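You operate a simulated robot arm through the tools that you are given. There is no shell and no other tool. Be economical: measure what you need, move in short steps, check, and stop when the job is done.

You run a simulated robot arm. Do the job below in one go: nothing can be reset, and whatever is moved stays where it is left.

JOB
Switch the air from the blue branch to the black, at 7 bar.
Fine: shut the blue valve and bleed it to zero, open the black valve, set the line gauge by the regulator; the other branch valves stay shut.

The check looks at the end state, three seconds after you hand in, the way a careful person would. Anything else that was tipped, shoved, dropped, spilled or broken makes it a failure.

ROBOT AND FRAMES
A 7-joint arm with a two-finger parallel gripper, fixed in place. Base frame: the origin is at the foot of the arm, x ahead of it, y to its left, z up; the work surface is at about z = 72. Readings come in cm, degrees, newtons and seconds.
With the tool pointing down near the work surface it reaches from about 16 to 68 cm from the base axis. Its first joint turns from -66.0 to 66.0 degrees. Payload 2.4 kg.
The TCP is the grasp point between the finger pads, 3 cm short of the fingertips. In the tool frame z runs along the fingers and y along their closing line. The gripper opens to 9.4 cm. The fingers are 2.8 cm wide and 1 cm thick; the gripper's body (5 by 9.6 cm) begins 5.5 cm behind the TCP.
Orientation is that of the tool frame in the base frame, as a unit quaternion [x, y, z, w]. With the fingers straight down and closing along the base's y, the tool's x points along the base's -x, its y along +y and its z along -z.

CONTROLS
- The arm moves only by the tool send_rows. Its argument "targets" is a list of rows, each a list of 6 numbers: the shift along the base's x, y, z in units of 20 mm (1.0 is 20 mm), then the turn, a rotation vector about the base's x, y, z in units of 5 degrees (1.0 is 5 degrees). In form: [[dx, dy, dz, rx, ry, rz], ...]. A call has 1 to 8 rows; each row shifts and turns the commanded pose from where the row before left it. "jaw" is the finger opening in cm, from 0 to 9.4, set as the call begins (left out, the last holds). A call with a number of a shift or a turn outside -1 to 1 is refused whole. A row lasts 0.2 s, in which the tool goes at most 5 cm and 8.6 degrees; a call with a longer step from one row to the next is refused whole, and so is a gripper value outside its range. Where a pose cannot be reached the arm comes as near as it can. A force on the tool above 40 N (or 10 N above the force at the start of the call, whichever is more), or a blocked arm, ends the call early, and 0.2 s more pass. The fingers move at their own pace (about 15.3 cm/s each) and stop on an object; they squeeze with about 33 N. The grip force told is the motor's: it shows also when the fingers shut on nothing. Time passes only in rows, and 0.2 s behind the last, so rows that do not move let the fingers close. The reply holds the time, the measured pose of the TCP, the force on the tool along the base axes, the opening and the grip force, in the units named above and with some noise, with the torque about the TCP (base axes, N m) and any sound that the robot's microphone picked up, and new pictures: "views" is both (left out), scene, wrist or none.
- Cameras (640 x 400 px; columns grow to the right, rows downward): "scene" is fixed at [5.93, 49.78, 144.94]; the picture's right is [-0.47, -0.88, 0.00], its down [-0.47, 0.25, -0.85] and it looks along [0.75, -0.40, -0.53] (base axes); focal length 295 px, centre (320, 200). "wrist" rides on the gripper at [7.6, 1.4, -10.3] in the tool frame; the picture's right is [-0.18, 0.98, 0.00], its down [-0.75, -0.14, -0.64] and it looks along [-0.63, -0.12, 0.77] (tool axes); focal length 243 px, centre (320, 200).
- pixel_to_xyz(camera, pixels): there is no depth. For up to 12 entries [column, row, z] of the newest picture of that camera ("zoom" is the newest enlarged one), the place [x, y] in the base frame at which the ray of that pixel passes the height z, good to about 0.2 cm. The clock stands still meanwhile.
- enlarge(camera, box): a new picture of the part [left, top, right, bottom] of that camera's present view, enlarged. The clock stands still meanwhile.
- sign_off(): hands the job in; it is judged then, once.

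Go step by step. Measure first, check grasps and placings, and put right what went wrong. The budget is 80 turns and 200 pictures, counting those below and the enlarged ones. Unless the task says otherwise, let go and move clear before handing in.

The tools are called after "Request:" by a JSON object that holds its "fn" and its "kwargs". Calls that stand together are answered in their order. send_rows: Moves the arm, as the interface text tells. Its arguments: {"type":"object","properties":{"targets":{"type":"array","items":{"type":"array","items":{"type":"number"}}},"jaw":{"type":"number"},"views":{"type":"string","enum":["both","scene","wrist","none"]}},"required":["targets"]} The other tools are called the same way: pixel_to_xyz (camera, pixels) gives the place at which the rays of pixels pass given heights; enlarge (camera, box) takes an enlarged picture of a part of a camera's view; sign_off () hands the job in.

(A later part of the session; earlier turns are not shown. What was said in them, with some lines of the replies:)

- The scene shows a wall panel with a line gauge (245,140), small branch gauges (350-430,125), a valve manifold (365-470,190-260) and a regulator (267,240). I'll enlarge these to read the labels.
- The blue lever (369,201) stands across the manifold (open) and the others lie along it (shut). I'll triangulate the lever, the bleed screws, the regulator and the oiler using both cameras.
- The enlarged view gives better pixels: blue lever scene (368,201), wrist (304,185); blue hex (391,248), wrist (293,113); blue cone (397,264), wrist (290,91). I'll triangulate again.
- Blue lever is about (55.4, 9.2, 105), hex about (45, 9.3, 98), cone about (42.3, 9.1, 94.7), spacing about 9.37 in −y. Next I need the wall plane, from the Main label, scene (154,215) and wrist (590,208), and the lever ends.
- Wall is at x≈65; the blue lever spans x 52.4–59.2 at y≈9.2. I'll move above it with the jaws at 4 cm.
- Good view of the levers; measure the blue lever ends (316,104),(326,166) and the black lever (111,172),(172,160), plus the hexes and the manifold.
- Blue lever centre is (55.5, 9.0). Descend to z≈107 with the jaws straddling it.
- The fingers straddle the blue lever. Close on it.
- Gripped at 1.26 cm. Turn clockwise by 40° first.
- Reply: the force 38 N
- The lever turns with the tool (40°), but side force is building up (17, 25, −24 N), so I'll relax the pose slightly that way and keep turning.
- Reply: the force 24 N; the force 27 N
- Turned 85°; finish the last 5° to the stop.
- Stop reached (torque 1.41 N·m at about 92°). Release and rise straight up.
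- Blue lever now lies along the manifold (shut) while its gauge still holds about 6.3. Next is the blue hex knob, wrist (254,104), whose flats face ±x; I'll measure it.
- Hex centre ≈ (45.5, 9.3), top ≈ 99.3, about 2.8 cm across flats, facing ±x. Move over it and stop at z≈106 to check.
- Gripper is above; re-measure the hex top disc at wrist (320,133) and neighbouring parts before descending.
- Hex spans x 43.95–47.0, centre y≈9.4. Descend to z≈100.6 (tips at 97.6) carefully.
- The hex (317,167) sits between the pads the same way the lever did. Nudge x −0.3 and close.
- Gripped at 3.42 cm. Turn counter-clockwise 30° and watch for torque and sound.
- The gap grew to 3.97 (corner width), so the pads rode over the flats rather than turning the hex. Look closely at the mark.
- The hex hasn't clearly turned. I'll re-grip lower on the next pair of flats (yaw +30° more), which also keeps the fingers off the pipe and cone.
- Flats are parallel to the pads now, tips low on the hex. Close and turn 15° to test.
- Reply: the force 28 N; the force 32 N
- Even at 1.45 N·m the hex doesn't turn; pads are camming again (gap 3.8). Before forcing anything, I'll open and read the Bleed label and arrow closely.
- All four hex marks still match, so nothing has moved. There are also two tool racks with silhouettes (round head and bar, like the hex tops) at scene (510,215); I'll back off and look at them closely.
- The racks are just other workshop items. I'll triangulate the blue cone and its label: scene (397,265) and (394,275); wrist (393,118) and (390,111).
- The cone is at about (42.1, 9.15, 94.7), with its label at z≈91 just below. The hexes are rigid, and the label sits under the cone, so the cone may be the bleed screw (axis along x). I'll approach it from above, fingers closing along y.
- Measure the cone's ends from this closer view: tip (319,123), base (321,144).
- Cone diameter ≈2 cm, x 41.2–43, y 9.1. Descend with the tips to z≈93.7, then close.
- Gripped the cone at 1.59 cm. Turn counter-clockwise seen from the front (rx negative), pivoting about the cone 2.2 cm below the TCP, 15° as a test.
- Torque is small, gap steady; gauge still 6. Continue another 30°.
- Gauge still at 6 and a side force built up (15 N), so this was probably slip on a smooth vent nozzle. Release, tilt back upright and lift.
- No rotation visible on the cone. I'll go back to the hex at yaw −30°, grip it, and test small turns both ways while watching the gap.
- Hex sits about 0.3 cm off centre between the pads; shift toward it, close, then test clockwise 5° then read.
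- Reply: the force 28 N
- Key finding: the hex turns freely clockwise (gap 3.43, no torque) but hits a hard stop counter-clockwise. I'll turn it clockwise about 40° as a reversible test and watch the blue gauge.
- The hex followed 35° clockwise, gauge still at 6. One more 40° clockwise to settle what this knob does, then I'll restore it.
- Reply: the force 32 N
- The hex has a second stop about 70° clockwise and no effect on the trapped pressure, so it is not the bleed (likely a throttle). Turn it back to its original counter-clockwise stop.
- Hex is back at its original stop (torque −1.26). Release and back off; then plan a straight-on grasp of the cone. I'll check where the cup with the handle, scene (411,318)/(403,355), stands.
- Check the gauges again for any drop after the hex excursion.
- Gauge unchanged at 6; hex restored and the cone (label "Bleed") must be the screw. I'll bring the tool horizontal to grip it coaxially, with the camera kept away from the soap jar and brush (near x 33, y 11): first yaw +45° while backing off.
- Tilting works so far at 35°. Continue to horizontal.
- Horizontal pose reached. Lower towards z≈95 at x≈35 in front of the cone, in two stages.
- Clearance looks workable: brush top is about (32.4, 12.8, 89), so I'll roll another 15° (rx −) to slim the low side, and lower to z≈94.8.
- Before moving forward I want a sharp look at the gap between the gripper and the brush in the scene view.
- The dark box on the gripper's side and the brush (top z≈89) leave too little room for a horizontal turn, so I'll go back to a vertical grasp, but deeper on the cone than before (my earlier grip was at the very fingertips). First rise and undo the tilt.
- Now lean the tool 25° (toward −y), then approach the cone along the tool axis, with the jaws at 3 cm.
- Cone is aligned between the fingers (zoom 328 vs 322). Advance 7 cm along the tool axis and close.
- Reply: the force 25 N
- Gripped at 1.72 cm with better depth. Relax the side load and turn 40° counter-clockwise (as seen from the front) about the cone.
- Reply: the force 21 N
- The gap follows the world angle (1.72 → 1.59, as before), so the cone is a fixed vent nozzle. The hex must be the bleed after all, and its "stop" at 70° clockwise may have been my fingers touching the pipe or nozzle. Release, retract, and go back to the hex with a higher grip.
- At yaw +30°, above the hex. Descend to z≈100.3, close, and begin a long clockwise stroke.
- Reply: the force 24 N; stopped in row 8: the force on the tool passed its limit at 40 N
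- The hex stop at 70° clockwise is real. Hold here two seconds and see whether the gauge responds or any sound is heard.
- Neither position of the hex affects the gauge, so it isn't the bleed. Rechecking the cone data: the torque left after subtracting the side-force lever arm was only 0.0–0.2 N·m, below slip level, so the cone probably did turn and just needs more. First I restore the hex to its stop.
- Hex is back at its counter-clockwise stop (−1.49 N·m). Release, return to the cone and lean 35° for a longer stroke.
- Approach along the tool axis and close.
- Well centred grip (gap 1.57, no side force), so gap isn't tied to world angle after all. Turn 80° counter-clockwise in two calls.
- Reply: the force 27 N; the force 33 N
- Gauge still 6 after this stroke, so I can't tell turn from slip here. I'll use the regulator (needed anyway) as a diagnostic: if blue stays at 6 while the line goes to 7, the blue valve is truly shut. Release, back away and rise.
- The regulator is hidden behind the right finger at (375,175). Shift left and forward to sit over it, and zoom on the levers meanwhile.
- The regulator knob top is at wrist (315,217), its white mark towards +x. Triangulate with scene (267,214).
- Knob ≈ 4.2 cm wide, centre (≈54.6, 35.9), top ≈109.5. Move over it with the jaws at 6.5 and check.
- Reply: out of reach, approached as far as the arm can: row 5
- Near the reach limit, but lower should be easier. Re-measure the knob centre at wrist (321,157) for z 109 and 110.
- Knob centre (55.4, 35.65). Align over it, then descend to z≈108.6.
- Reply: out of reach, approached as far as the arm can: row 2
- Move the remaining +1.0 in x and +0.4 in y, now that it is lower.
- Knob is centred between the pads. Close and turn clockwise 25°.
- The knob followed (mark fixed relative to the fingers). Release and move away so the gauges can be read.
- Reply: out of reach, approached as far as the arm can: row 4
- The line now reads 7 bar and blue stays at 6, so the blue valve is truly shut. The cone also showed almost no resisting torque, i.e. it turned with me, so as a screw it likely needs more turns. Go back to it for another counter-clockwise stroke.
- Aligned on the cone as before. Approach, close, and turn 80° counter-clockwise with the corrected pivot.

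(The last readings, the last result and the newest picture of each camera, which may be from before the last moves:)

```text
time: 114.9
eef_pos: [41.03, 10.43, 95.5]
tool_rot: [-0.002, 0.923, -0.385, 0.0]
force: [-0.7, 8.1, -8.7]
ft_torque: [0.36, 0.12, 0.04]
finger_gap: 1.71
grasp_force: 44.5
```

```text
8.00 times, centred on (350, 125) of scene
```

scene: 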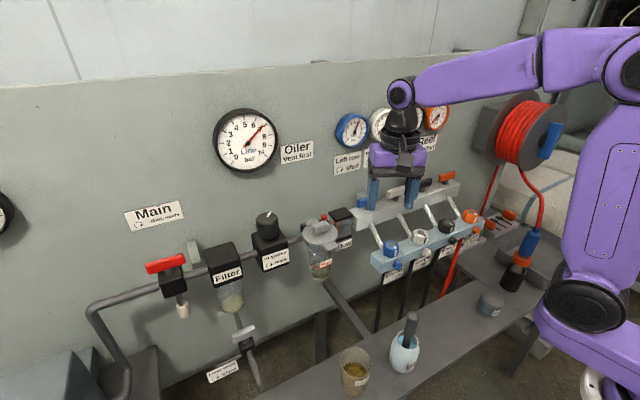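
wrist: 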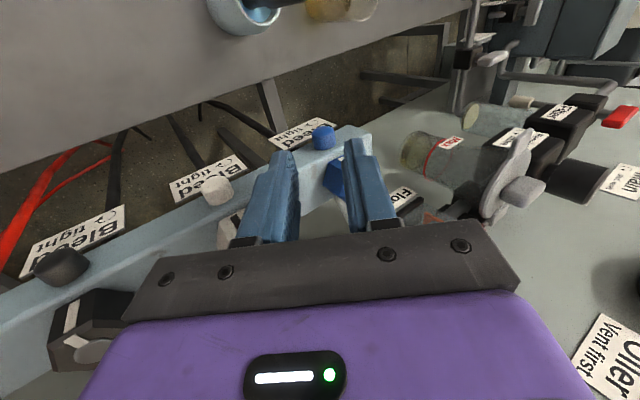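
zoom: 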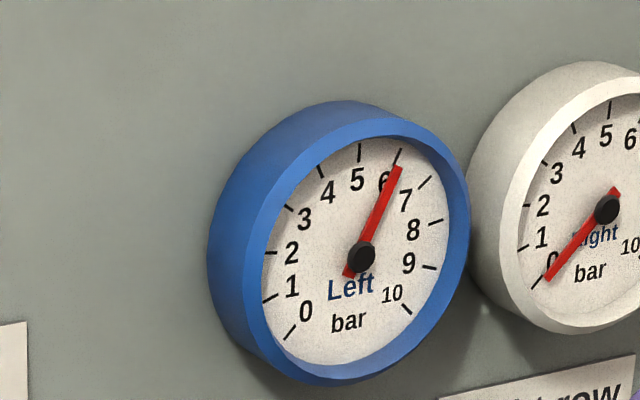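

Still 6 bar, and no resisting torque. While I hold it, I'll test whether the cone moves axially (pull gently −x, then push +x), watching force.

Request:
{"fn": "send_rows", "kwargs": {"targets": [[-0.1, 0, 0, 0, 0, 0], [-0.1, 0, 0, 0, 0, 0], [-0.1, 0, 0, 0, 0, 0]], "views": "none"}}

Request:
{"fn": "send_rows", "kwargs": {"targets": [[0.15, 0, 0, 0, 0, 0], [0.15, 0, 0, 0, 0, 0], [0.15, 0, 0, 0, 0, 0], [0, 0, 0, 0, 0, 0]], "views": "wrist"}}

Request:
{"fn": "enlarge", "kwargs": {"camera": "wrist", "box": [240, 100, 440, 260]}}

Request:
{"fn": "enlarge", "kwargs": {"camera": "scene", "box": [330, 100, 370, 150]}}

```text
time: 115.7
eef_pos: [40.61, 10.57, 95.55]
tool_rot: [-0.002, 0.924, -0.383, 0.002]
force: [15.3, 10.1, -5.6]
ft_torque: [0.3, 0.14, -0.03]
finger_gap: 1.76
grasp_force: 45.2
```

```text
time: 116.7
eef_pos: [41.09, 10.58, 95.63]
tool_rot: [-0.001, 0.924, -0.384, -0.002]
force: [-2.4, 17.2, -4.0]
ft_torque: [0.32, 0.4, -0.1]
finger_gap: 1.74
grasp_force: 45.1
```

wrist: 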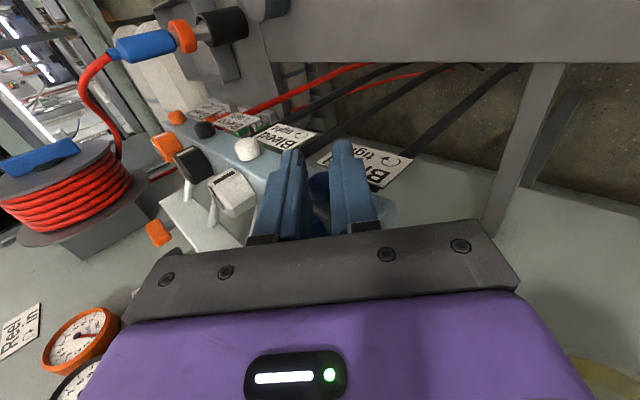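

```text
2.50 times, centred on (340, 180) of wrist
```

zoom: 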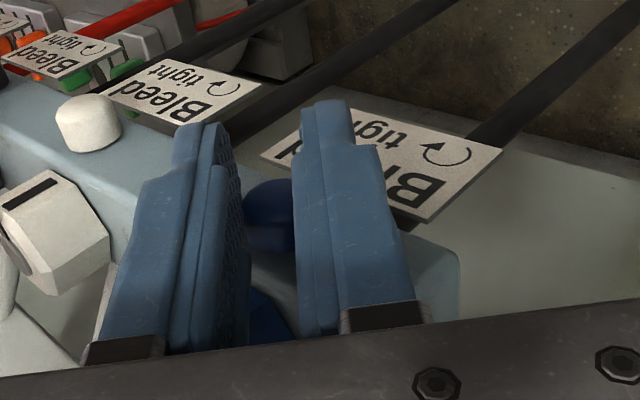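

```text
8.00 times, centred on (350, 125) of scene
```

zoom: 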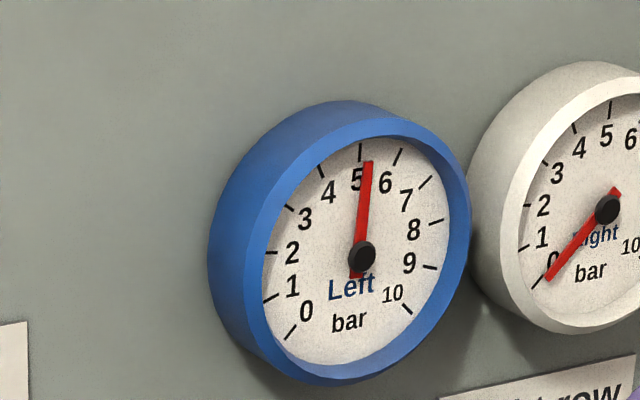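

The blue gauge has dropped to about 5.2: the screw is open and bleeding. Wait and watch.

Request:
{"fn": "send_rows", "kwargs": {"targets": [[0, 0, 0, 0, 0, 0], [0, 0, 0, 0, 0, 0], [0, 0, 0, 0, 0, 0], [0, 0, 0, 0, 0, 0], [0, 0, 0, 0, 0, 0], [0, 0, 0, 0, 0, 0], [0, 0, 0, 0, 0, 0], [0, 0, 0, 0, 0, 0]], "views": "none"}}

Request:
{"fn": "enlarge", "kwargs": {"camera": "scene", "box": [330, 100, 370, 150]}}

```text
time: 118.5
eef_pos: [41.32, 10.5, 95.57]
tool_rot: [-0.002, 0.923, -0.384, 0.0]
force: [-1.9, 18.8, -7.4]
ft_torque: [0.41, 0.07, 0.25]
finger_gap: 1.72
grasp_force: 45.2
```

```text
8.00 times, centred on (350, 125) of scene
```

zoom: 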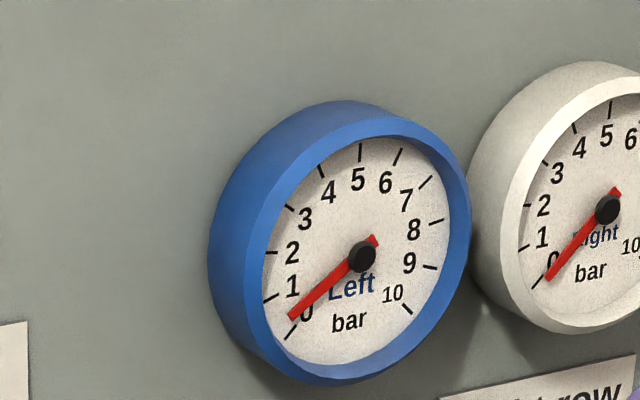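

Nearly at zero. Wait a bit more for it to settle.

Request:
{"fn": "send_rows", "kwargs": {"targets": [[0, 0, 0, 0, 0, 0], [0, 0, 0, 0, 0, 0], [0, 0, 0, 0, 0, 0], [0, 0, 0, 0, 0, 0], [0, 0, 0, 0, 0, 0], [0, 0, 0, 0, 0, 0], [0, 0, 0, 0, 0, 0], [0, 0, 0, 0, 0, 0]], "views": "none"}}

Request:
{"fn": "enlarge", "kwargs": {"camera": "scene", "box": [330, 100, 370, 150]}}

```text
time: 120.3
eef_pos: [41.35, 10.52, 95.67]
tool_rot: [-0.001, 0.924, -0.383, 0.0]
force: [-2.9, 18.2, -7.3]
ft_torque: [0.36, 0.1, 0.19]
finger_gap: 1.76
grasp_force: 44.5
```

```text
8.00 times, centred on (350, 125) of scene
```

zoom: 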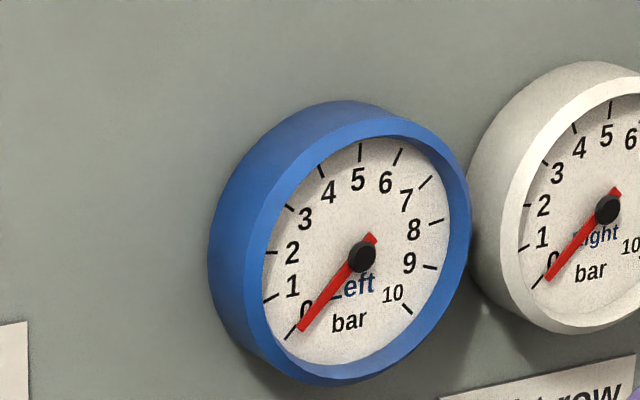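

Blue is at 0. Now retighten the screw: turn it back clockwise 80° with the present grip.

Request:
{"fn": "send_rows", "kwargs": {"targets": [[-0.05, -0.068, 0.062, 1, 0, 0], [0, -0.073, 0.055, 1, 0, 0], [0, -0.077, 0.049, 1, 0, 0], [0, -0.082, 0.042, 1, 0, 0], [0, -0.085, 0.035, 1, 0, 0], [0, -0.088, 0.028, 1, 0, 0], [0, -0.09, 0.02, 1, 0, 0], [0, -0.091, 0.012, 1, 0, 0]], "views": "none"}}

Request:
{"fn": "send_rows", "kwargs": {"targets": [[0, -0.091, 0.004, 1, 0, 0], [0, -0.091, -0.004, 1, 0, 0], [0, -0.091, -0.012, 1, 0, 0], [0, -0.09, -0.02, 1, 0, 0], [0, -0.088, -0.028, 1, 0, 0], [0, -0.085, -0.035, 1, 0, 0], [0, -0.082, -0.042, 1, 0, 0], [0, -0.077, -0.049, 1, 0, 0]], "views": "none"}}

```text
time: 122.1
eef_pos: [41.11, 9.16, 96.04]
tool_rot: [-0.002, 0.999, -0.046, -0.001]
force: [-0.7, 19.5, -4.5]
ft_torque: [0.28, 0.74, 0.11]
finger_gap: 1.71
grasp_force: 45.3
```

```text
time: 123.9
eef_pos: [41.16, 7.69, 95.82]
tool_rot: [-0.002, 0.954, 0.3, -0.001]
force: [-1.9, 12.7, 0.0]
ft_torque: [0.21, 0.22, 0.33]
finger_gap: 1.56
grasp_force: 44.8
```

Release, retract, and swing round to the other side (lean −40°) for another clockwise stroke.

Request:
{"fn": "send_rows", "kwargs": {"targets": [[0, 0, 0, 0, 0, 0], [0, 0, 0, 0, 0, 0], [0, -0.5, 0.72, 0, 0, 0], [0, -0.5, 0.72, 0, 0, 0], [0, -0.5, 0.72, 0, 0, 0], [0, -0.5, 0.7, 0, 0, 0]], "jaw": 3, "views": "none"}}

Request:
{"fn": "send_rows", "kwargs": {"targets": [[0, 0.334, 0.212, -1, 0, 0], [0, 0.355, 0.182, -1, 0, 0], [0, 0.368, 0.152, -1, 0, 0], [0, 0.381, 0.121, -1, 0, 0], [0, 0.39, 0.087, -1, 0, 0], [0, 0.394, 0.052, -1, 0, 0], [0, 0.394, 0.017, -1, 0, 0], [0, 0.394, -0.017, -1, 0, 0]], "views": "none"}}

Request:
{"fn": "send_rows", "kwargs": {"targets": [[0, 0.394, -0.052, -1, 0, 0], [0, 0.39, -0.087, -1, 0, 0], [0, 0.381, -0.121, -1, 0, 0], [0, 0.368, -0.152, -1, 0, 0], [0, 0.355, -0.182, -1, 0, 0], [0, 0.334, -0.212, -1, 0, 0], [0, 0.316, -0.238, -1, 0, 0], [0, 0, 0, 0, 0, 0]], "views": "both"}}

```text
time: 125.3
eef_pos: [41.23, 3.8, 101.45]
tool_rot: [-0.001, 0.954, 0.299, 0.001]
force: [0.1, -0.3, -1.0]
ft_torque: [0.01, 0.01, 0.02]
finger_gap: 3.01
grasp_force: 0.0
```

```text
time: 127.1
eef_pos: [41.22, 9.78, 103.22]
tool_rot: [-0.001, 0.999, -0.045, 0.0]
force: [0.5, 0.1, 0.3]
ft_torque: [0.0, -0.01, -0.01]
finger_gap: 2.98
grasp_force: 0.1
```

```text
time: 128.9
eef_pos: [41.26, 14.75, 101.01]
tool_rot: [-0.001, 0.939, -0.344, 0.0]
force: [-0.4, 0.0, 0.6]
ft_torque: [0.02, 0.03, 0.0]
finger_gap: 3.02
grasp_force: 0.0
```

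scene: 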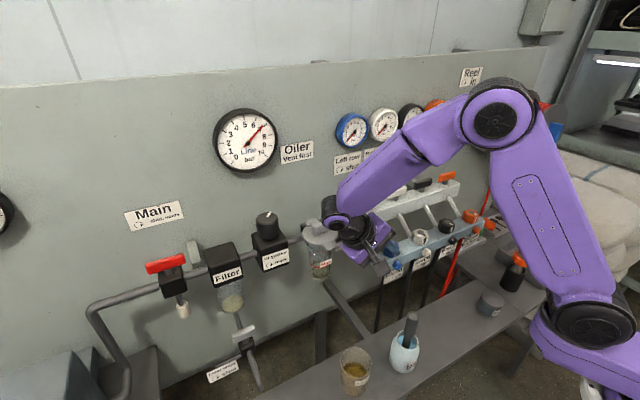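
wrist: 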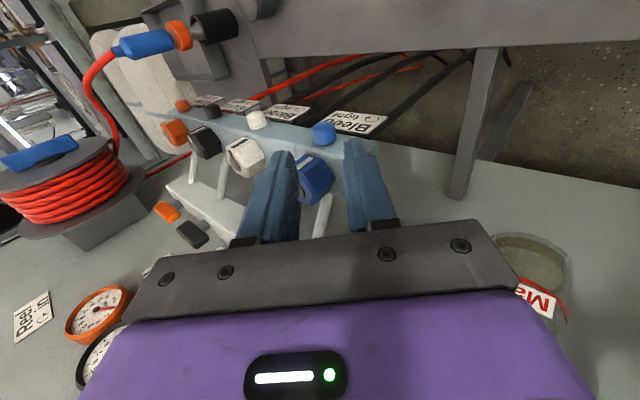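

Aligned on the cone (323,133). Approach, close, and turn clockwise 75°, watching for the tight stop.

Request:
{"fn": "send_rows", "kwargs": {"targets": [[-0.06, -0.56, -0.67, 0, 0, 0], [0, -0.56, -0.67, 0, 0, 0], [0, -0.56, -0.67, 0, 0, 0], [0, -0.56, -0.67, 0, 0, 0], [0, 0, 0, 0, 0, 0]], "views": "none"}}

Request:
{"fn": "send_rows", "kwargs": {"targets": [[0, 0, 0, 0, 0, 0], [0, 0, 0, 0, 0, 0]], "jaw": 0, "views": "none"}}

Request:
{"fn": "send_rows", "kwargs": {"targets": [[0, -0.073, 0.055, 1, 0, 0], [0, -0.077, 0.049, 1, 0, 0], [0, -0.082, 0.042, 1, 0, 0], [0, -0.085, 0.035, 1, 0, 0], [0, -0.088, 0.028, 1, 0, 0], [0, -0.09, 0.02, 1, 0, 0], [0, -0.091, 0.012, 1, 0, 0], [0, -0.091, 0.004, 1, 0, 0]], "views": "none"}}

Request:
{"fn": "send_rows", "kwargs": {"targets": [[0, -0.091, -0.004, 1, 0, 0], [0, -0.091, -0.012, 1, 0, 0], [0, -0.09, -0.02, 1, 0, 0], [0, -0.088, -0.028, 1, 0, 0], [0, -0.085, -0.035, 1, 0, 0], [0, -0.082, -0.042, 1, 0, 0], [0, -0.077, -0.049, 1, 0, 0]], "views": "none"}}

```text
time: 130.1
eef_pos: [41.2, 10.34, 95.69]
tool_rot: [-0.002, 0.939, -0.344, -0.001]
force: [0.4, 0.2, 0.9]
ft_torque: [0.0, -0.01, -0.01]
finger_gap: 3.0
grasp_force: 0.1
```

```text
time: 130.7
eef_pos: [41.2, 10.35, 95.77]
tool_rot: [-0.001, 0.94, -0.342, 0.001]
force: [-0.5, 2.8, -14.5]
ft_torque: [0.23, 0.09, 0.16]
finger_gap: 1.75
grasp_force: 44.7
```

```text
time: 132.5
eef_pos: [41.13, 9.07, 96.07]
tool_rot: [-0.001, 1.0, -0.002, 0.0]
force: [1.2, 2.0, -1.4]
ft_torque: [0.06, 0.08, 0.04]
finger_gap: 1.6
grasp_force: 45.4
```

```text
time: 134.1
eef_pos: [41.16, 7.75, 95.84]
tool_rot: [0.0, 0.954, 0.299, 0.001]
force: [-0.7, -10.1, -3.6]
ft_torque: [-0.23, 0.09, -0.13]
finger_gap: 1.62
grasp_force: 45.0
```

No stop felt yet (155° back of about 245°). One more full cycle: release, swing, regrip, and turn clockwise again.

Request:
{"fn": "send_rows", "kwargs": {"targets": [[0, 0, 0, 0, 0, 0], [0, 0, 0, 0, 0, 0], [0, -0.5, 0.72, 0, 0, 0], [0, -0.5, 0.72, 0, 0, 0], [0, -0.5, 0.72, 0, 0, 0], [0, -0.5, 0.7, 0, 0, 0]], "jaw": 3, "views": "none"}}

Request:
{"fn": "send_rows", "kwargs": {"targets": [[0, 0.334, 0.212, -1, 0, 0], [0, 0.355, 0.182, -1, 0, 0], [0, 0.368, 0.152, -1, 0, 0], [0, 0.381, 0.121, -1, 0, 0], [0, 0.39, 0.087, -1, 0, 0], [0, 0.394, 0.052, -1, 0, 0], [0, 0.394, 0.017, -1, 0, 0], [0, 0.394, -0.017, -1, 0, 0]], "views": "none"}}

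Request:
{"fn": "send_rows", "kwargs": {"targets": [[0, 0.394, -0.052, -1, 0, 0], [0, 0.39, -0.087, -1, 0, 0], [0, 0.381, -0.121, -1, 0, 0], [0, 0.368, -0.152, -1, 0, 0], [0, 0.355, -0.182, -1, 0, 0], [0, 0.334, -0.212, -1, 0, 0], [0, 0.316, -0.238, -1, 0, 0], [0, 0, 0, 0, 0, 0]], "views": "wrist"}}

```text
time: 135.5
eef_pos: [40.87, 3.78, 101.54]
tool_rot: [-0.002, 0.954, 0.299, 0.0]
force: [-0.5, 0.0, -0.1]
ft_torque: [0.0, 0.01, 0.01]
finger_gap: 2.99
grasp_force: 0.0
```

```text
time: 137.3
eef_pos: [41.1, 9.79, 103.21]
tool_rot: [-0.001, 0.999, -0.046, 0.0]
force: [0.1, 0.0, -0.6]
ft_torque: [0.03, 0.0, -0.02]
finger_gap: 2.98
grasp_force: 0.0
```

```text
time: 139.1
eef_pos: [41.09, 15.02, 100.99]
tool_rot: [-0.002, 0.939, -0.344, 0.0]
force: [0.4, -0.4, 0.5]
ft_torque: [-0.02, -0.03, -0.02]
finger_gap: 3.0
grasp_force: 0.0
```

wrist: 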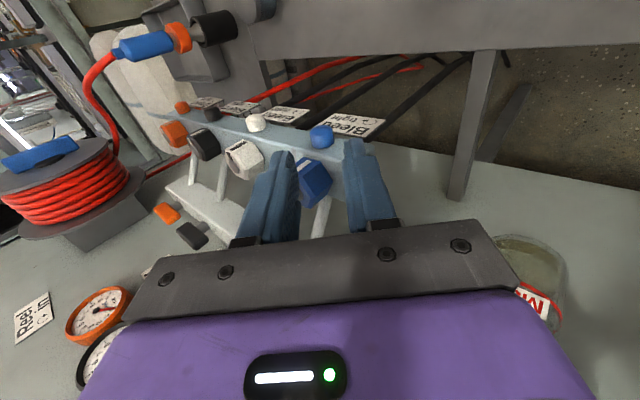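

Aligned again (cone at 321,137). Approach, grip and turn clockwise.

Request:
{"fn": "send_rows", "kwargs": {"targets": [[0, -0.57, -0.67, 0, 0, 0], [0, -0.57, -0.67, 0, 0, 0], [0, -0.57, -0.67, 0, 0, 0], [0, -0.57, -0.67, 0, 0, 0], [0, 0, 0, 0, 0, 0]], "views": "none"}}

Request:
{"fn": "send_rows", "kwargs": {"targets": [[0, 0, 0, 0, 0, 0], [0, 0, 0, 0, 0, 0]], "jaw": 0, "views": "none"}}

Request:
{"fn": "send_rows", "kwargs": {"targets": [[0, -0.073, 0.055, 1, 0, 0], [0, -0.077, 0.049, 1, 0, 0], [0, -0.082, 0.042, 1, 0, 0], [0, -0.085, 0.035, 1, 0, 0], [0, -0.088, 0.028, 1, 0, 0], [0, -0.09, 0.02, 1, 0, 0], [0, -0.091, 0.012, 1, 0, 0], [0, -0.091, 0.004, 1, 0, 0]], "views": "none"}}

Request:
{"fn": "send_rows", "kwargs": {"targets": [[0, -0.091, -0.004, 1, 0, 0], [0, -0.091, -0.012, 1, 0, 0], [0, -0.09, -0.02, 1, 0, 0], [0, -0.088, -0.028, 1, 0, 0], [0, -0.085, -0.035, 1, 0, 0], [0, -0.082, -0.042, 1, 0, 0], [0, -0.077, -0.049, 1, 0, 0]], "views": "none"}}

```text
time: 140.3
eef_pos: [40.98, 10.35, 95.67]
tool_rot: [0.0, 0.939, -0.343, -0.001]
force: [0.7, -0.3, -0.4]
ft_torque: [0.02, -0.01, 0.01]
finger_gap: 3.01
grasp_force: 0.0
```

```text
time: 140.9
eef_pos: [41.1, 10.38, 95.65]
tool_rot: [-0.001, 0.939, -0.344, -0.001]
force: [-0.5, -1.3, -2.9]
ft_torque: [0.0, -0.03, 0.03]
finger_gap: 1.7
grasp_force: 44.8
```

```text
time: 142.7
eef_pos: [41.13, 9.0, 96.23]
tool_rot: [0.0, 1.0, -0.001, 0.001]
force: [-1.5, -6.9, 3.1]
ft_torque: [-0.18, -0.01, -0.11]
finger_gap: 1.6
grasp_force: 44.5
```

```text
time: 144.3
eef_pos: [41.1, 7.8, 95.76]
tool_rot: [-0.001, 0.954, 0.3, 0.001]
force: [-0.2, -4.2, -3.5]
ft_torque: [-0.12, 0.05, -0.01]
finger_gap: 1.59
grasp_force: 45.0
```

No stop torque yet after 230°; one last clockwise stroke to bring it firmly tight.

Request:
{"fn": "send_rows", "kwargs": {"targets": [[0, 0, 0, 0, 0, 0], [0, 0, 0, 0, 0, 0], [0, -0.5, 0.72, 0, 0, 0], [0, -0.5, 0.72, 0, 0, 0], [0, -0.5, 0.72, 0, 0, 0], [0, -0.5, 0.7, 0, 0, 0]], "jaw": 3, "views": "none"}}

Request:
{"fn": "send_rows", "kwargs": {"targets": [[0, 0.334, 0.212, -1, 0, 0], [0, 0.355, 0.182, -1, 0, 0], [0, 0.368, 0.152, -1, 0, 0], [0, 0.381, 0.121, -1, 0, 0], [0, 0.39, 0.087, -1, 0, 0], [0, 0.394, 0.052, -1, 0, 0], [0, 0.394, 0.017, -1, 0, 0], [0, 0.394, -0.017, -1, 0, 0]], "views": "none"}}

Request:
{"fn": "send_rows", "kwargs": {"targets": [[0, 0.394, -0.052, -1, 0, 0], [0, 0.39, -0.087, -1, 0, 0], [0, 0.381, -0.121, -1, 0, 0], [0, 0.368, -0.152, -1, 0, 0], [0, 0.355, -0.182, -1, 0, 0], [0, 0.334, -0.212, -1, 0, 0], [0, 0.316, -0.238, -1, 0, 0], [0, 0, 0, 0, 0, 0]], "views": "none"}}

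Request:
{"fn": "send_rows", "kwargs": {"targets": [[0, -0.57, -0.67, 0, 0, 0], [0, -0.57, -0.67, 0, 0, 0], [0, -0.57, -0.67, 0, 0, 0], [0, -0.57, -0.67, 0, 0, 0], [0, 0, 0, 0, 0, 0]], "views": "none"}}

Request:
{"fn": "send_rows", "kwargs": {"targets": [[0, 0, 0, 0, 0, 0], [0, 0, 0, 0, 0, 0]], "jaw": 0, "views": "none"}}

Request:
{"fn": "send_rows", "kwargs": {"targets": [[0, -0.073, 0.055, 1, 0, 0], [0, -0.077, 0.049, 1, 0, 0], [0, -0.082, 0.042, 1, 0, 0], [0, -0.085, 0.035, 1, 0, 0], [0, -0.088, 0.028, 1, 0, 0], [0, -0.09, 0.02, 1, 0, 0], [0, -0.091, 0.012, 1, 0, 0], [0, -0.091, 0.004, 1, 0, 0]], "views": "none"}}

```text
time: 145.7
eef_pos: [41.19, 3.81, 101.48]
tool_rot: [-0.002, 0.955, 0.298, 0.001]
force: [0.6, 0.0, 0.7]
ft_torque: [0.01, -0.04, -0.01]
finger_gap: 3.0
grasp_force: 0.1
```

```text
time: 147.5
eef_pos: [41.15, 9.83, 103.08]
tool_rot: [-0.001, 0.999, -0.046, 0.0]
force: [0.3, 0.3, 0.3]
ft_torque: [-0.05, 0.0, 0.0]
finger_gap: 3.0
grasp_force: 0.1
```

```text
time: 149.3
eef_pos: [41.22, 14.97, 100.92]
tool_rot: [-0.002, 0.939, -0.344, 0.0]
force: [0.4, 0.0, -0.3]
ft_torque: [-0.02, 0.0, 0.01]
finger_gap: 3.0
grasp_force: 0.2
```

```text
time: 150.5
eef_pos: [41.08, 10.39, 95.58]
tool_rot: [-0.001, 0.939, -0.343, -0.001]
force: [0.5, -0.1, 0.3]
ft_torque: [-0.03, -0.06, 0.0]
finger_gap: 3.02
grasp_force: 0.1
```

```text
time: 151.1
eef_pos: [41.05, 10.29, 95.51]
tool_rot: [-0.001, 0.939, -0.343, -0.001]
force: [-0.6, -0.2, -3.6]
ft_torque: [0.02, -0.02, 0.09]
finger_gap: 1.7
grasp_force: 44.8
```

```text
time: 152.9
eef_pos: [41.09, 9.03, 96.15]
tool_rot: [-0.001, 1.0, -0.002, 0.0]
force: [-1.1, -7.4, 1.8]
ft_torque: [-0.14, -0.07, -0.1]
finger_gap: 1.61
grasp_force: 45.1
```

The screw is back past its original angle (270° clockwise, no leak path). Release, rise, and travel to the black lever (55.4, −9.2), turning the tool to yaw −90° so it closes across it.

Request:
{"fn": "send_rows", "kwargs": {"targets": [[0, 0, 0, 0, 0, 0], [0, 0, 0, 0, 0, 0], [0, 0, 1, 0, 0, 0], [0, 0, 1, 0, 0, 0], [0, 0, 1, 0, 0, 0], [0, 0, 1, 0, 0, 0], [0, 0, 1, 0, 0, 0], [0, 0, 1, 0, 0, 0]], "jaw": 4, "views": "none"}}

Request:
{"fn": "send_rows", "kwargs": {"targets": [[0, -1, 0.5, 0, 0, -1], [0, -1, 0.5, 0, 0, -1], [0, -1, 0.5, 0, 0, -1], [0, -1, 0.5, 0, 0, -1], [0, -1, 0.5, 0, 0, -1], [0, -1, 0.5, 0, 0, -1], [0, -1, 0.5, 0, 0, -1], [0, -1, 0.5, 0, 0, -1]], "views": "none"}}

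Request:
{"fn": "send_rows", "kwargs": {"targets": [[0.9, -0.14, 0, 0, 0, -1], [0.9, -0.14, 0, 0, 0, -1], [0.9, -0.14, 0, 0, 0, -1], [0.9, -0.14, 0, 0, 0, -1], [0.9, -0.14, 0, 0, 0, -1], [0.9, -0.14, 0, 0, 0, -1], [0.9, -0.14, 0, 0, 0, -1], [0.85, -0.14, 0, 0, 0, -1]], "views": "none"}}

Request:
{"fn": "send_rows", "kwargs": {"targets": [[0, 0, 0, 0, 0, -1], [0, 0, 0, 0, 0, -1], [0, 0, 0, 0, 0, 0]]}}

```text
time: 154.7
eef_pos: [41.27, 9.15, 108.22]
tool_rot: [-0.001, 1.0, -0.001, 0.0]
force: [0.0, 0.7, 0.6]
ft_torque: [0.03, 0.03, -0.04]
finger_gap: 3.99
grasp_force: 0.1
```

```text
time: 156.5
eef_pos: [41.21, -7.06, 116.21]
tool_rot: [0.343, 0.939, -0.002, 0.0]
force: [-0.2, -0.4, -0.8]
ft_torque: [0.02, 0.01, -0.01]
finger_gap: 4.02
grasp_force: 0.2
```

```text
time: 158.3
eef_pos: [55.53, -9.09, 115.99]
tool_rot: [0.642, 0.767, -0.002, -0.002]
force: [-0.4, -0.2, 0.1]
ft_torque: [-0.01, 0.01, -0.04]
finger_gap: 3.98
grasp_force: 0.1
```

```text
time: 159.1
eef_pos: [55.41, -9.18, 116.18]
tool_rot: [0.706, 0.708, -0.001, -0.001]
force: [-0.3, 0.6, -0.4]
ft_torque: [0.0, 0.0, -0.01]
finger_gap: 4.01
grasp_force: 0.1
5 turns are left
```

scene: 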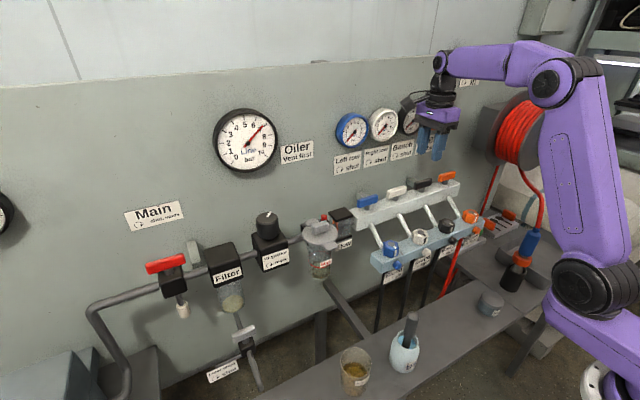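
wrist: 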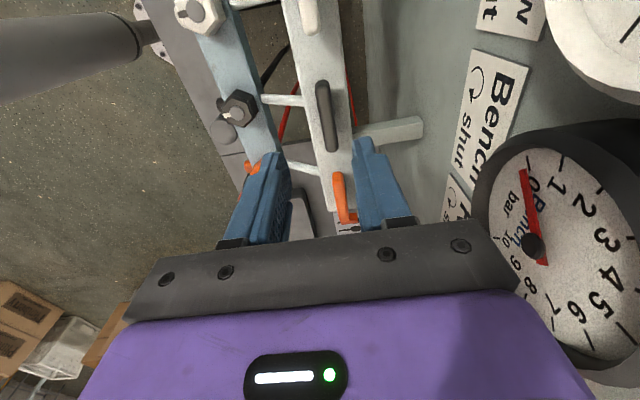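

Only 5 turns remain, so I'll chain: descend on the black lever (between the fingers, gauge at 0), grip it, and turn it counter-clockwise about 92° in short calls, then read pose and gauges.

Request:
{"fn": "send_rows", "kwargs": {"targets": [[0.15, 0.08, -0.5, 0, 0, 0], [0, 0, -1, 0, 0, 0], [0, 0, -1, 0, 0, 0], [0, 0, -1, 0, 0, 0], [0, 0, -0.7, 0, 0, 0], [0, 0, -0.28, 0, 0, 0], [0, 0, 0, 0, 0, 0]], "views": "wrist"}}

Request:
{"fn": "send_rows", "kwargs": {"targets": [[0, 0, 0, 0, 0, 0], [0, 0, 0, 0, 0, 0]], "jaw": 0, "views": "none"}}

Request:
{"fn": "send_rows", "kwargs": {"targets": [[0, 0, 0, 0, 0, 1], [0, 0, 0, 0, 0, 1], [0, 0, 0, 0, 0, 1], [0, 0, 0, 0, 0, 1], [0, 0, 0, 0, 0, 1], [0, 0, 0, 0, 0, 1]], "views": "none"}}

Request:
{"fn": "send_rows", "kwargs": {"targets": [[0, 0, 0, 0, 0, 1], [0, 0, 0, 0, 0, 1], [0, 0, 0, 0, 0, 1], [0, 0, 0, 0, 0, 1], [0, 0, 0, 0, 0, 1], [0, 0, 0, 0, 0, 1]], "views": "none"}}

Request:
{"fn": "send_rows", "kwargs": {"targets": [[0, 0, 0, 0, 0, 1], [0, 0, 0, 0, 0, 1], [0, 0, 0, 0, 0, 1], [0, 0, 0, 0, 0, 1], [0, 0, 0, 0, 0, 1], [0, 0, 0, 0, 0, 1], [0, 0, 0, 0, 0, 0.4]], "views": "both"}}

Request:
{"fn": "enlarge", "kwargs": {"camera": "scene", "box": [330, 95, 490, 215]}}

Request:
{"fn": "enlarge", "kwargs": {"camera": "scene", "box": [205, 95, 285, 185]}}

```text
time: 160.7
eef_pos: [55.76, -9.09, 107.03]
tool_rot: [0.706, 0.708, -0.001, -0.001]
force: [0.1, 0.0, -0.2]
ft_torque: [0.01, -0.03, 0.03]
finger_gap: 4.01
grasp_force: 0.1
```

wrist: 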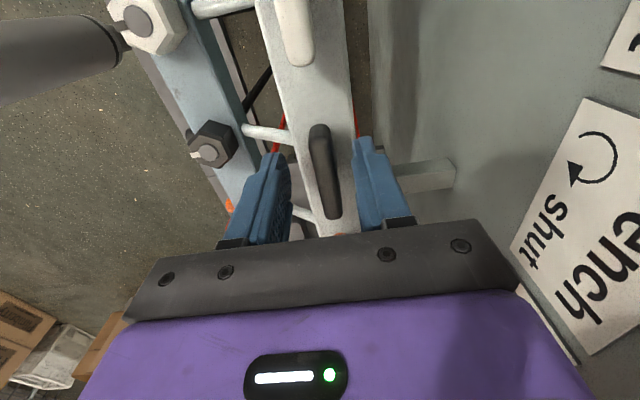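

```text
time: 161.3
eef_pos: [56.04, -9.02, 107.31]
tool_rot: [0.705, 0.709, 0.001, 0.002]
force: [24.1, -2.8, -8.1]
ft_torque: [0.3, -0.12, 0.25]
finger_gap: 1.26
grasp_force: 44.9
```

```text
time: 162.7
eef_pos: [55.57, -9.22, 107.23]
tool_rot: [0.498, 0.867, -0.003, -0.003]
force: [-12.0, -0.5, 14.4]
ft_torque: [-0.7, -0.62, -0.08]
finger_gap: 1.3
grasp_force: 44.9
```

```text
time: 163.5
eef_pos: [55.3, -9.35, 107.35]
tool_rot: [0.386, 0.923, -0.004, -0.006]
force: [-10.4, 0.0, 5.8]
ft_torque: [0.22, -0.53, -0.04]
finger_gap: 1.26
grasp_force: 44.5
stopped in row 4: the force on the tool passed its limit at 40 N (the readings are from after the stop); the commanded pose is now the measured one
```

```text
time: 165.1
eef_pos: [55.14, -9.76, 107.15]
tool_rot: [0.117, 0.993, -0.007, -0.008]
force: [-30.9, -21.1, 10.4]
ft_torque: [0.1, -0.4, -0.22]
finger_gap: 1.29
grasp_force: 44.7
```

scene: 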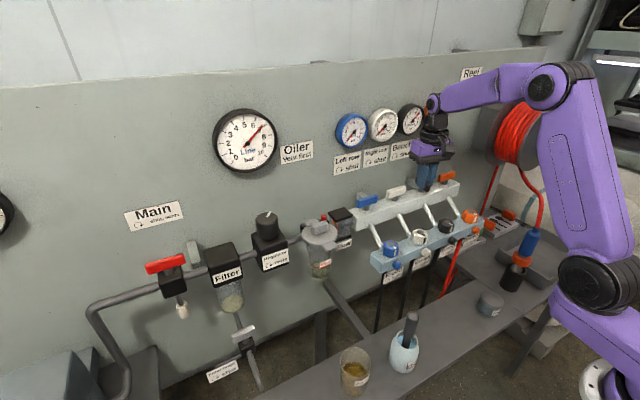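
wrist: 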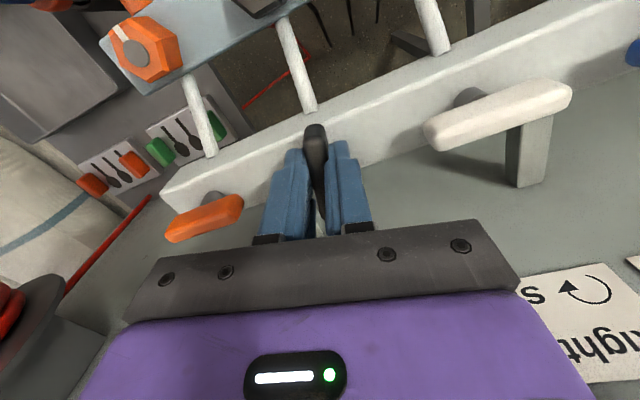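

```text
3.33 times, centred on (410, 155) of scene
```

zoom: 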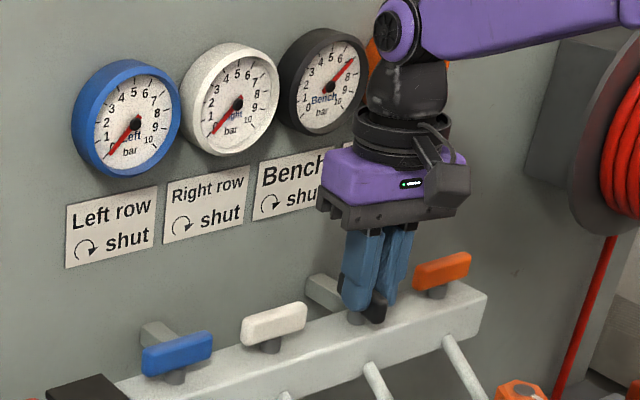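

```text
4.44 times, centred on (245, 140) of scene
4 turns are left
```

zoom: 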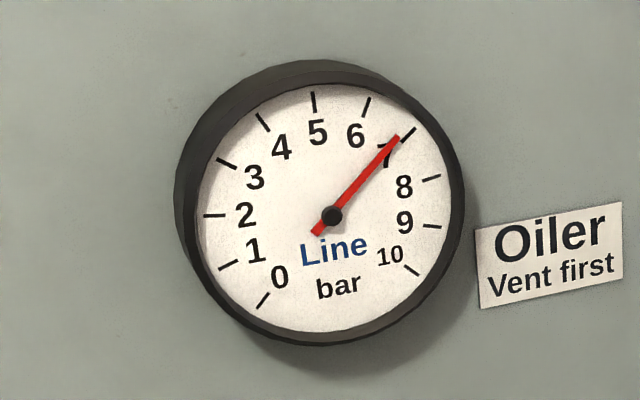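

Bench reads 7, blue 0, line ≈7. The black lever is about 13° short of fully open; relax the side force, finish the turn, release, and back away, then check everything.

Request:
{"fn": "send_rows", "kwargs": {"targets": [[-0.12, -0.1, 0, 0, 0, 0], [0, 0, 0, 0, 0, 0.7], [0, 0, 0, 0, 0, 0.7], [0, 0, 0, 0, 0, 0.7], [0, 0, 0, 0, 0, 0.5], [0, 0, 0, 0, 0, 0.3], [0, 0, 0, 0, 0, 0]], "views": "none"}}

Request:
{"fn": "send_rows", "kwargs": {"targets": [[0, 0, 0, 0, 0, 0], [0, 0, 0, 0, 0, 0], [0, 0, 0.6, 0, 0, 0], [0, 0, 1, 0, 0, 0], [0, 0, 1, 0, 0, 0], [0, 0, 1, 0, 0, 0], [-0.5, 0, 0.8, 0, 0, 0], [-1, 0, 0, 0, 0, 0]], "jaw": 4, "views": "none"}}

Request:
{"fn": "send_rows", "kwargs": {"targets": [[-1, 0, 0, 0, 0, 0], [-1, 0, 0, 0, 0, 0], [-1, 0, 0, 0, 0, 0], [-1, 0, 0, 0, 0, 0], [-1, 0, 0, 0, 0, 0], [-1, 0, 0, 0, 0, 0], [0, 0, 0, 0, 0, 0]], "views": "both"}}

Request:
{"fn": "enlarge", "kwargs": {"camera": "scene", "box": [330, 95, 490, 215]}}

Request:
{"fn": "enlarge", "kwargs": {"camera": "scene", "box": [215, 105, 275, 175]}}

Request:
{"fn": "enlarge", "kwargs": {"camera": "scene", "box": [350, 160, 490, 280]}}

```text
time: 166.7
eef_pos: [54.99, -10.01, 107.14]
tool_rot: [-0.007, 1.0, -0.007, -0.003]
force: [-9.2, -21.9, 8.8]
ft_torque: [0.29, -0.39, -0.97]
finger_gap: 1.25
grasp_force: 44.9
```

```text
time: 168.5
eef_pos: [52.0, -9.44, 116.11]
tool_rot: [-0.011, 1.0, -0.006, -0.004]
force: [0.5, -0.7, -0.5]
ft_torque: [0.0, -0.01, 0.02]
finger_gap: 3.99
grasp_force: 0.0
```

```text
time: 170.1
eef_pos: [40.04, -9.7, 115.93]
tool_rot: [-0.01, 1.0, -0.006, -0.003]
force: [1.0, -0.5, 0.9]
ft_torque: [-0.01, 0.0, 0.0]
finger_gap: 4.02
grasp_force: 0.1
```

scene: 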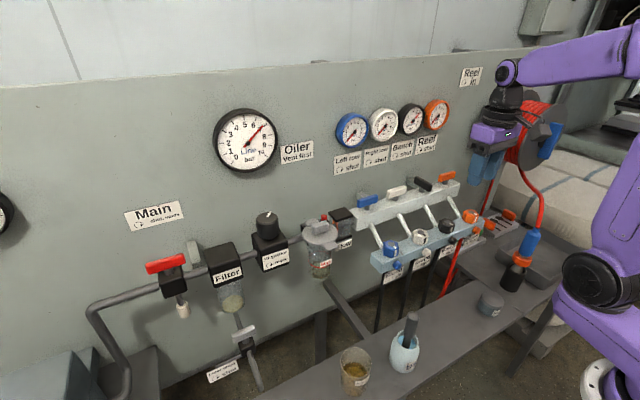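
wrist: 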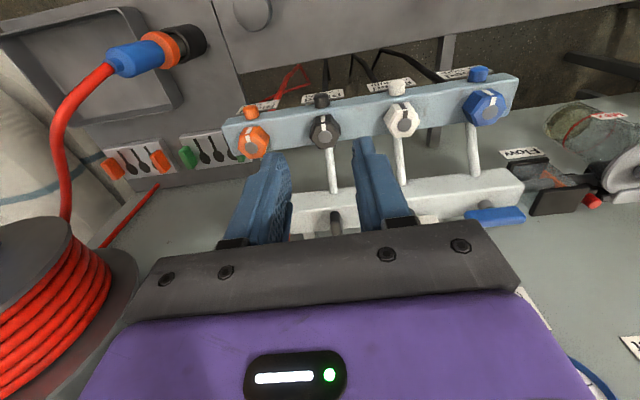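

```text
3.33 times, centred on (410, 155) of scene
```

zoom: 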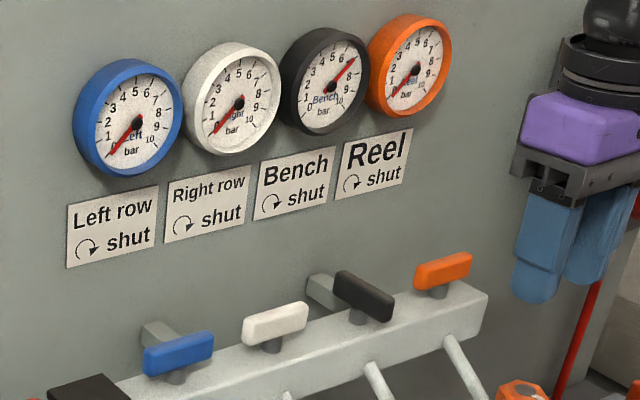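

```text
5.71 times, centred on (245, 140) of scene
```

zoom: 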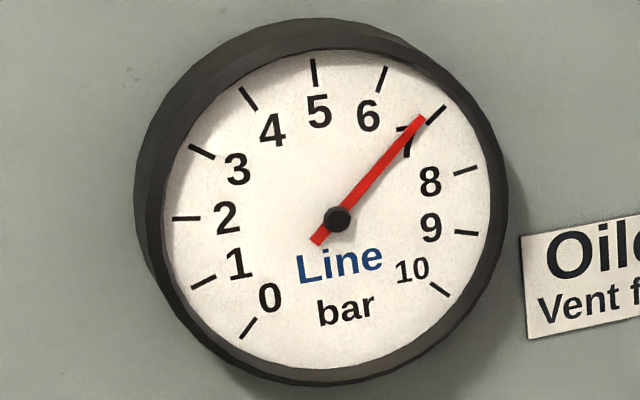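

```text
3.33 times, centred on (420, 220) of scene
3 turns are left
```

zoom: 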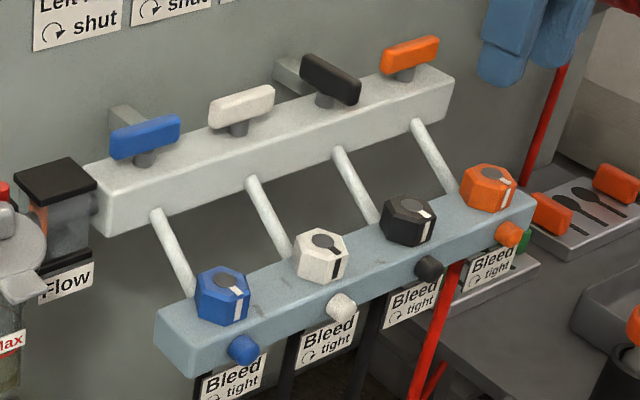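

State is right: blue 0, black open at 7, others shut. Careful reading of the line needle puts it a touch under 7 (about 6.85), so I'll use one of the 3 turns to return to the regulator for a small trim.

Request:
{"fn": "send_rows", "kwargs": {"targets": [[0, 1, 0, 0, 0, -0.24], [0, 1, 0, 0, 0, 0], [0, 1, 0, 0, 0, 0], [0, 1, 0, 0, 0, 0], [0, 1, 0, 0, 0, 0], [0, 1, 0, 0, 0, 0], [0, 1, 0, 0, 0, 0], [0, 1, 0, 0, 0, 0]], "jaw": 6.5, "views": "none"}}

Request:
{"fn": "send_rows", "kwargs": {"targets": [[0, 1, 0, 0, 0, 0], [0, 1, 0, 0, 0, 0], [0, 1, 0, 0, 0, 0], [0, 1, 0, 0, 0, 0], [0, 1, 0, 0, 0, 0], [0, 1, 0, 0, 0, 0], [0, 1, 0, 0, 0, 0], [0, 1, 0, 0, 0, 0]], "views": "none"}}

Request:
{"fn": "send_rows", "kwargs": {"targets": [[0.5, 1, 0, 0, 0, 0], [0.5, 1, 0, 0, 0, 0], [0.5, 1, 0, 0, 0, 0], [0.5, 1, 0, 0, 0, 0], [0, 1, 0, 0, 0, 0], [0, 1, 0, 0, 0, 0], [0, 0.6, 0, 0, 0, 0], [0, 0, 0, 0, 0, 0]], "views": "none"}}

Request:
{"fn": "send_rows", "kwargs": {"targets": [[1, 0, 0, 0, 0, 0], [1, 0, 0, 0, 0, 0], [1, 0, 0, 0, 0, 0], [0, 0, -1, 0, 0, 0], [0, 0, -1, 0, 0, 0], [0, 0, -1, 0, 0, 0], [0, 0, -0.5, 0, 0, 0], [0, 0, 0, 0, 0, 0]], "views": "both"}}

Request:
{"fn": "enlarge", "kwargs": {"camera": "wrist", "box": [220, 60, 420, 240]}}

```text
time: 171.9
eef_pos: [40.21, 6.6, 116.04]
tool_rot: [0.0, 1.0, -0.006, -0.004]
force: [-0.3, 0.2, 0.0]
ft_torque: [0.01, 0.0, 0.0]
finger_gap: 6.47
grasp_force: 0.0
```

```text
time: 173.7
eef_pos: [40.23, 22.53, 115.85]
tool_rot: [0.0, 1.0, -0.006, -0.004]
force: [-0.7, -0.2, -0.8]
ft_torque: [0.03, 0.01, 0.03]
finger_gap: 6.5
grasp_force: 0.2
```

```text
time: 175.5
eef_pos: [44.13, 35.67, 115.95]
tool_rot: [0.0, 1.0, -0.006, -0.004]
force: [0.9, -0.4, 0.2]
ft_torque: [0.02, 0.0, 0.0]
finger_gap: 6.49
grasp_force: 0.1
```

```text
time: 177.3
eef_pos: [50.13, 35.8, 108.78]
tool_rot: [0.0, 1.0, -0.006, -0.004]
force: [0.0, -0.6, 0.4]
ft_torque: [0.05, 0.03, 0.01]
finger_gap: 6.5
grasp_force: 0.0
```

scene: 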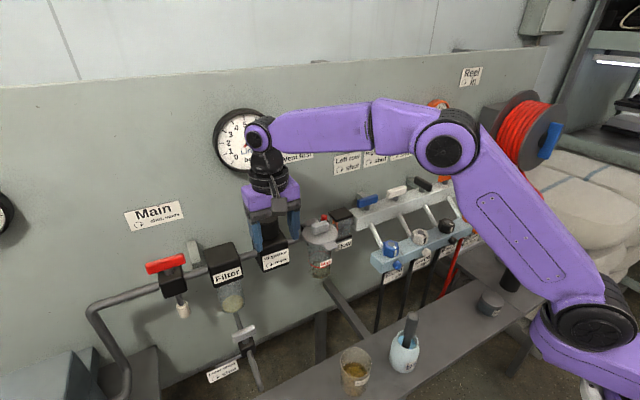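
wrist: 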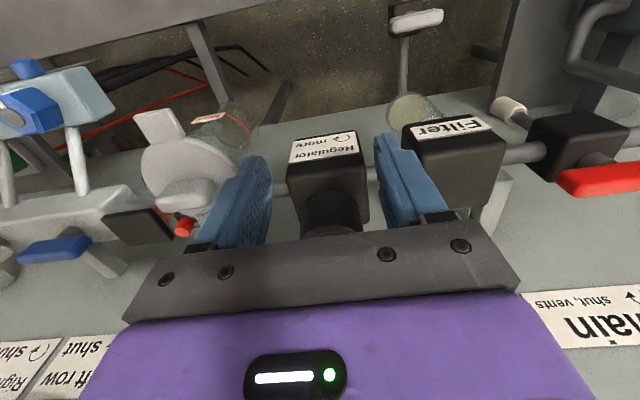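

```text
2.22 times, centred on (320, 150) of wrist
2 turns are left
```

zoom: 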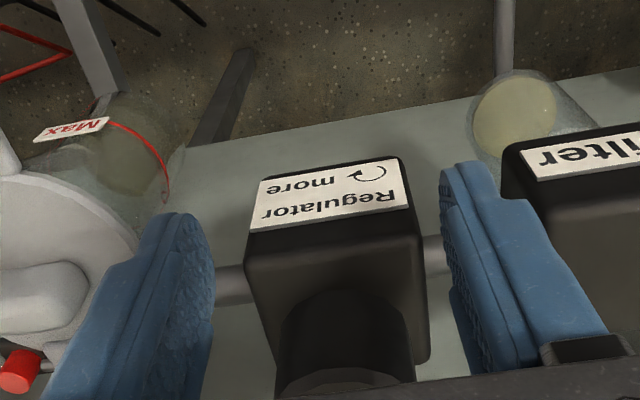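

The fingers straddle the knob line as before. Advance onto it, grip, trim clockwise 4.5°, release, and retreat clear, then read the gauges.

Request:
{"fn": "send_rows", "kwargs": {"targets": [[0.9, 0, 0, 0, 0, 0], [0.9, -0.03, 0, 0, 0, 0], [0.85, -0.03, 0, 0, 0, 0], [0, 0, 0, 0, 0, 0]], "views": "none"}}

Request:
{"fn": "send_rows", "kwargs": {"targets": [[0, 0, 0, 0, 0, 0], [0, 0, 0, 0, 0, 0]], "jaw": 0, "views": "none"}}

Request:
{"fn": "send_rows", "kwargs": {"targets": [[0, 0, 0, 0, 0, -0.45], [0, 0, 0, 0, 0, -0.45], [0, 0, 0, 0, 0, 0]], "views": "none"}}

Request:
{"fn": "send_rows", "kwargs": {"targets": [[0, 0, 0, 0, 0, 0], [0, 0, 0, 0, 0, 0], [-0.9, 0, 0, 0, 0, 0], [-0.9, 0, 0, 0, 0, 0], [-0.9, 0, 0, 0, 0, 0], [0, 0, 1, 0, 0, 0], [0, 0, 1, 0, 0, 0], [0, 0, 1, 0, 0, 0]], "jaw": 6.5, "views": "none"}}

Request:
{"fn": "send_rows", "kwargs": {"targets": [[-1, 0, 0.5, 0, 0, 0], [-1, -1, 0, 0, 0, 0], [-1, -1, 0, 0, 0, 0], [-1, -1, 0, 0, 0, 0], [-1, -1, 0, 0, 0, 0], [0, -1, 0, 0, 0, 0], [0, -1, 0, 0, 0, 0], [0, -1, 0, 0, 0, 0]], "views": "none"}}

Request:
{"fn": "send_rows", "kwargs": {"targets": [[0, -1, 0, 0, 0, 0], [0, -1, 0, 0, 0, 0], [0, -1, 0, 0, 0, 0], [0, -1, 0, 0, 0, 0], [0, -1, 0, 0, 0, 0], [0, -1, 0, 0, 0, 0], [0, -1, 0, 0, 0, 0], [0, 0, 0, 0, 0, 0]], "views": "scene"}}

Request:
{"fn": "enlarge", "kwargs": {"camera": "scene", "box": [215, 105, 275, 175]}}

Request:
{"fn": "enlarge", "kwargs": {"camera": "scene", "box": [330, 95, 450, 175]}}

```text
time: 178.3
eef_pos: [55.68, 35.67, 108.87]
tool_rot: [0.0, 1.0, -0.006, -0.004]
force: [0.1, 0.4, -0.4]
ft_torque: [-0.01, 0.02, 0.01]
finger_gap: 6.5
grasp_force: 0.0
```

```text
time: 178.9
eef_pos: [55.65, 35.48, 108.85]
tool_rot: [0.002, 1.0, -0.007, -0.004]
force: [-2.6, -5.0, -0.5]
ft_torque: [0.74, 0.18, -0.01]
finger_gap: 4.7
grasp_force: 45.0
```

```text
time: 179.7
eef_pos: [55.76, 35.54, 108.95]
tool_rot: [0.04, 0.999, -0.005, -0.003]
force: [6.6, -1.6, -9.8]
ft_torque: [1.3, -0.01, -0.02]
finger_gap: 4.74
grasp_force: 44.9
```

```text
time: 181.5
eef_pos: [50.01, 35.55, 115.08]
tool_rot: [0.039, 0.999, -0.007, -0.003]
force: [-1.1, -0.8, -0.1]
ft_torque: [-0.02, -0.03, 0.01]
finger_gap: 6.48
grasp_force: 0.0
```

```text
time: 183.3
eef_pos: [40.07, 21.55, 115.88]
tool_rot: [0.039, 0.999, -0.005, -0.004]
force: [0.2, 0.4, 0.2]
ft_torque: [0.02, -0.03, -0.02]
finger_gap: 6.49
grasp_force: 0.0
```

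```text
time: 185.1
eef_pos: [40.04, 7.54, 115.89]
tool_rot: [0.039, 0.999, -0.006, -0.004]
force: [-0.1, -1.3, -0.1]
ft_torque: [0.0, -0.03, -0.04]
finger_gap: 6.5
grasp_force: 0.1
```

scene: 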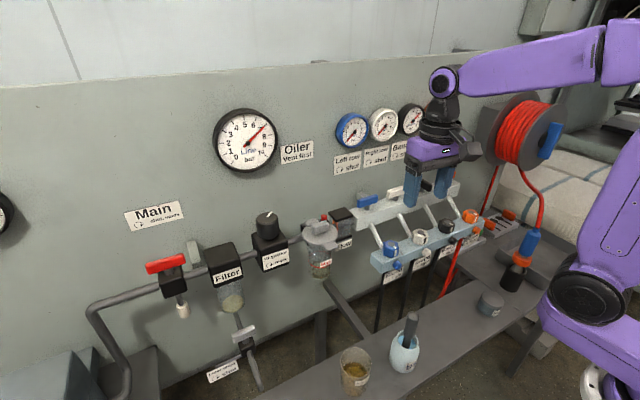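

```text
5.71 times, centred on (245, 140) of scene
```

zoom: 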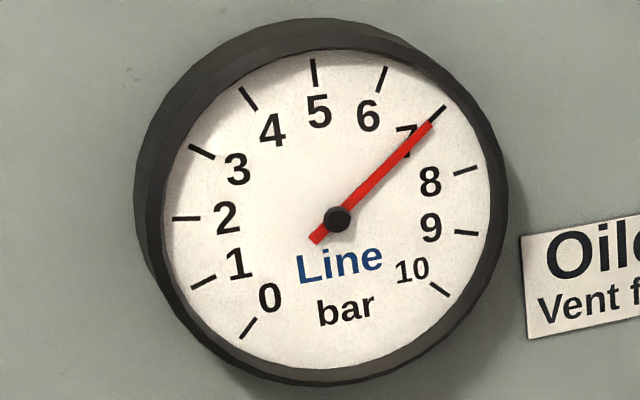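

```text
5.00 times, centred on (390, 135) of scene
1 turns are left
```

zoom: 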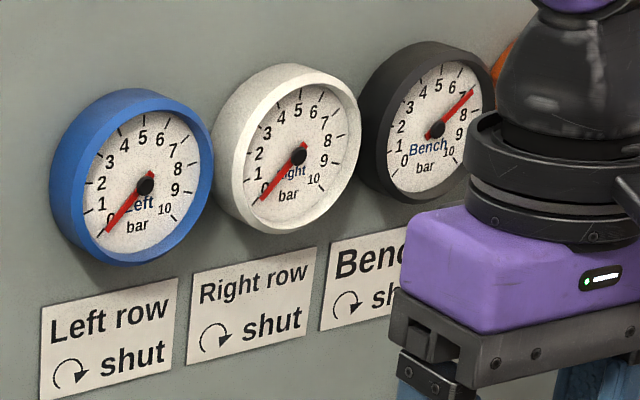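

The line needle now lies on the 7 mark, the bench (black) gauge also reads 7, and blue and white are at 0; the arm is clear, so I am handing in.

Request:
{"fn": "sign_off", "kwargs": {}}

```text
The job is handed in.
```

The air is switched from the blue branch to the black. The blue valve is shut and bled to 0, and the black valve is open at 7 bar. The line gauge is set to 7 by the regulator, and the white and orange valves were never touched.

- **Blue bleed screw:** I turned it back clockwise about 270°, past the roughly 245° I had opened it. I never felt it reach a tight stop, so it may not be fully tight.
- **Blue hex knob:** I turned the knob above that screw by mistake while looking for the bleed. I put it back at its original stop.
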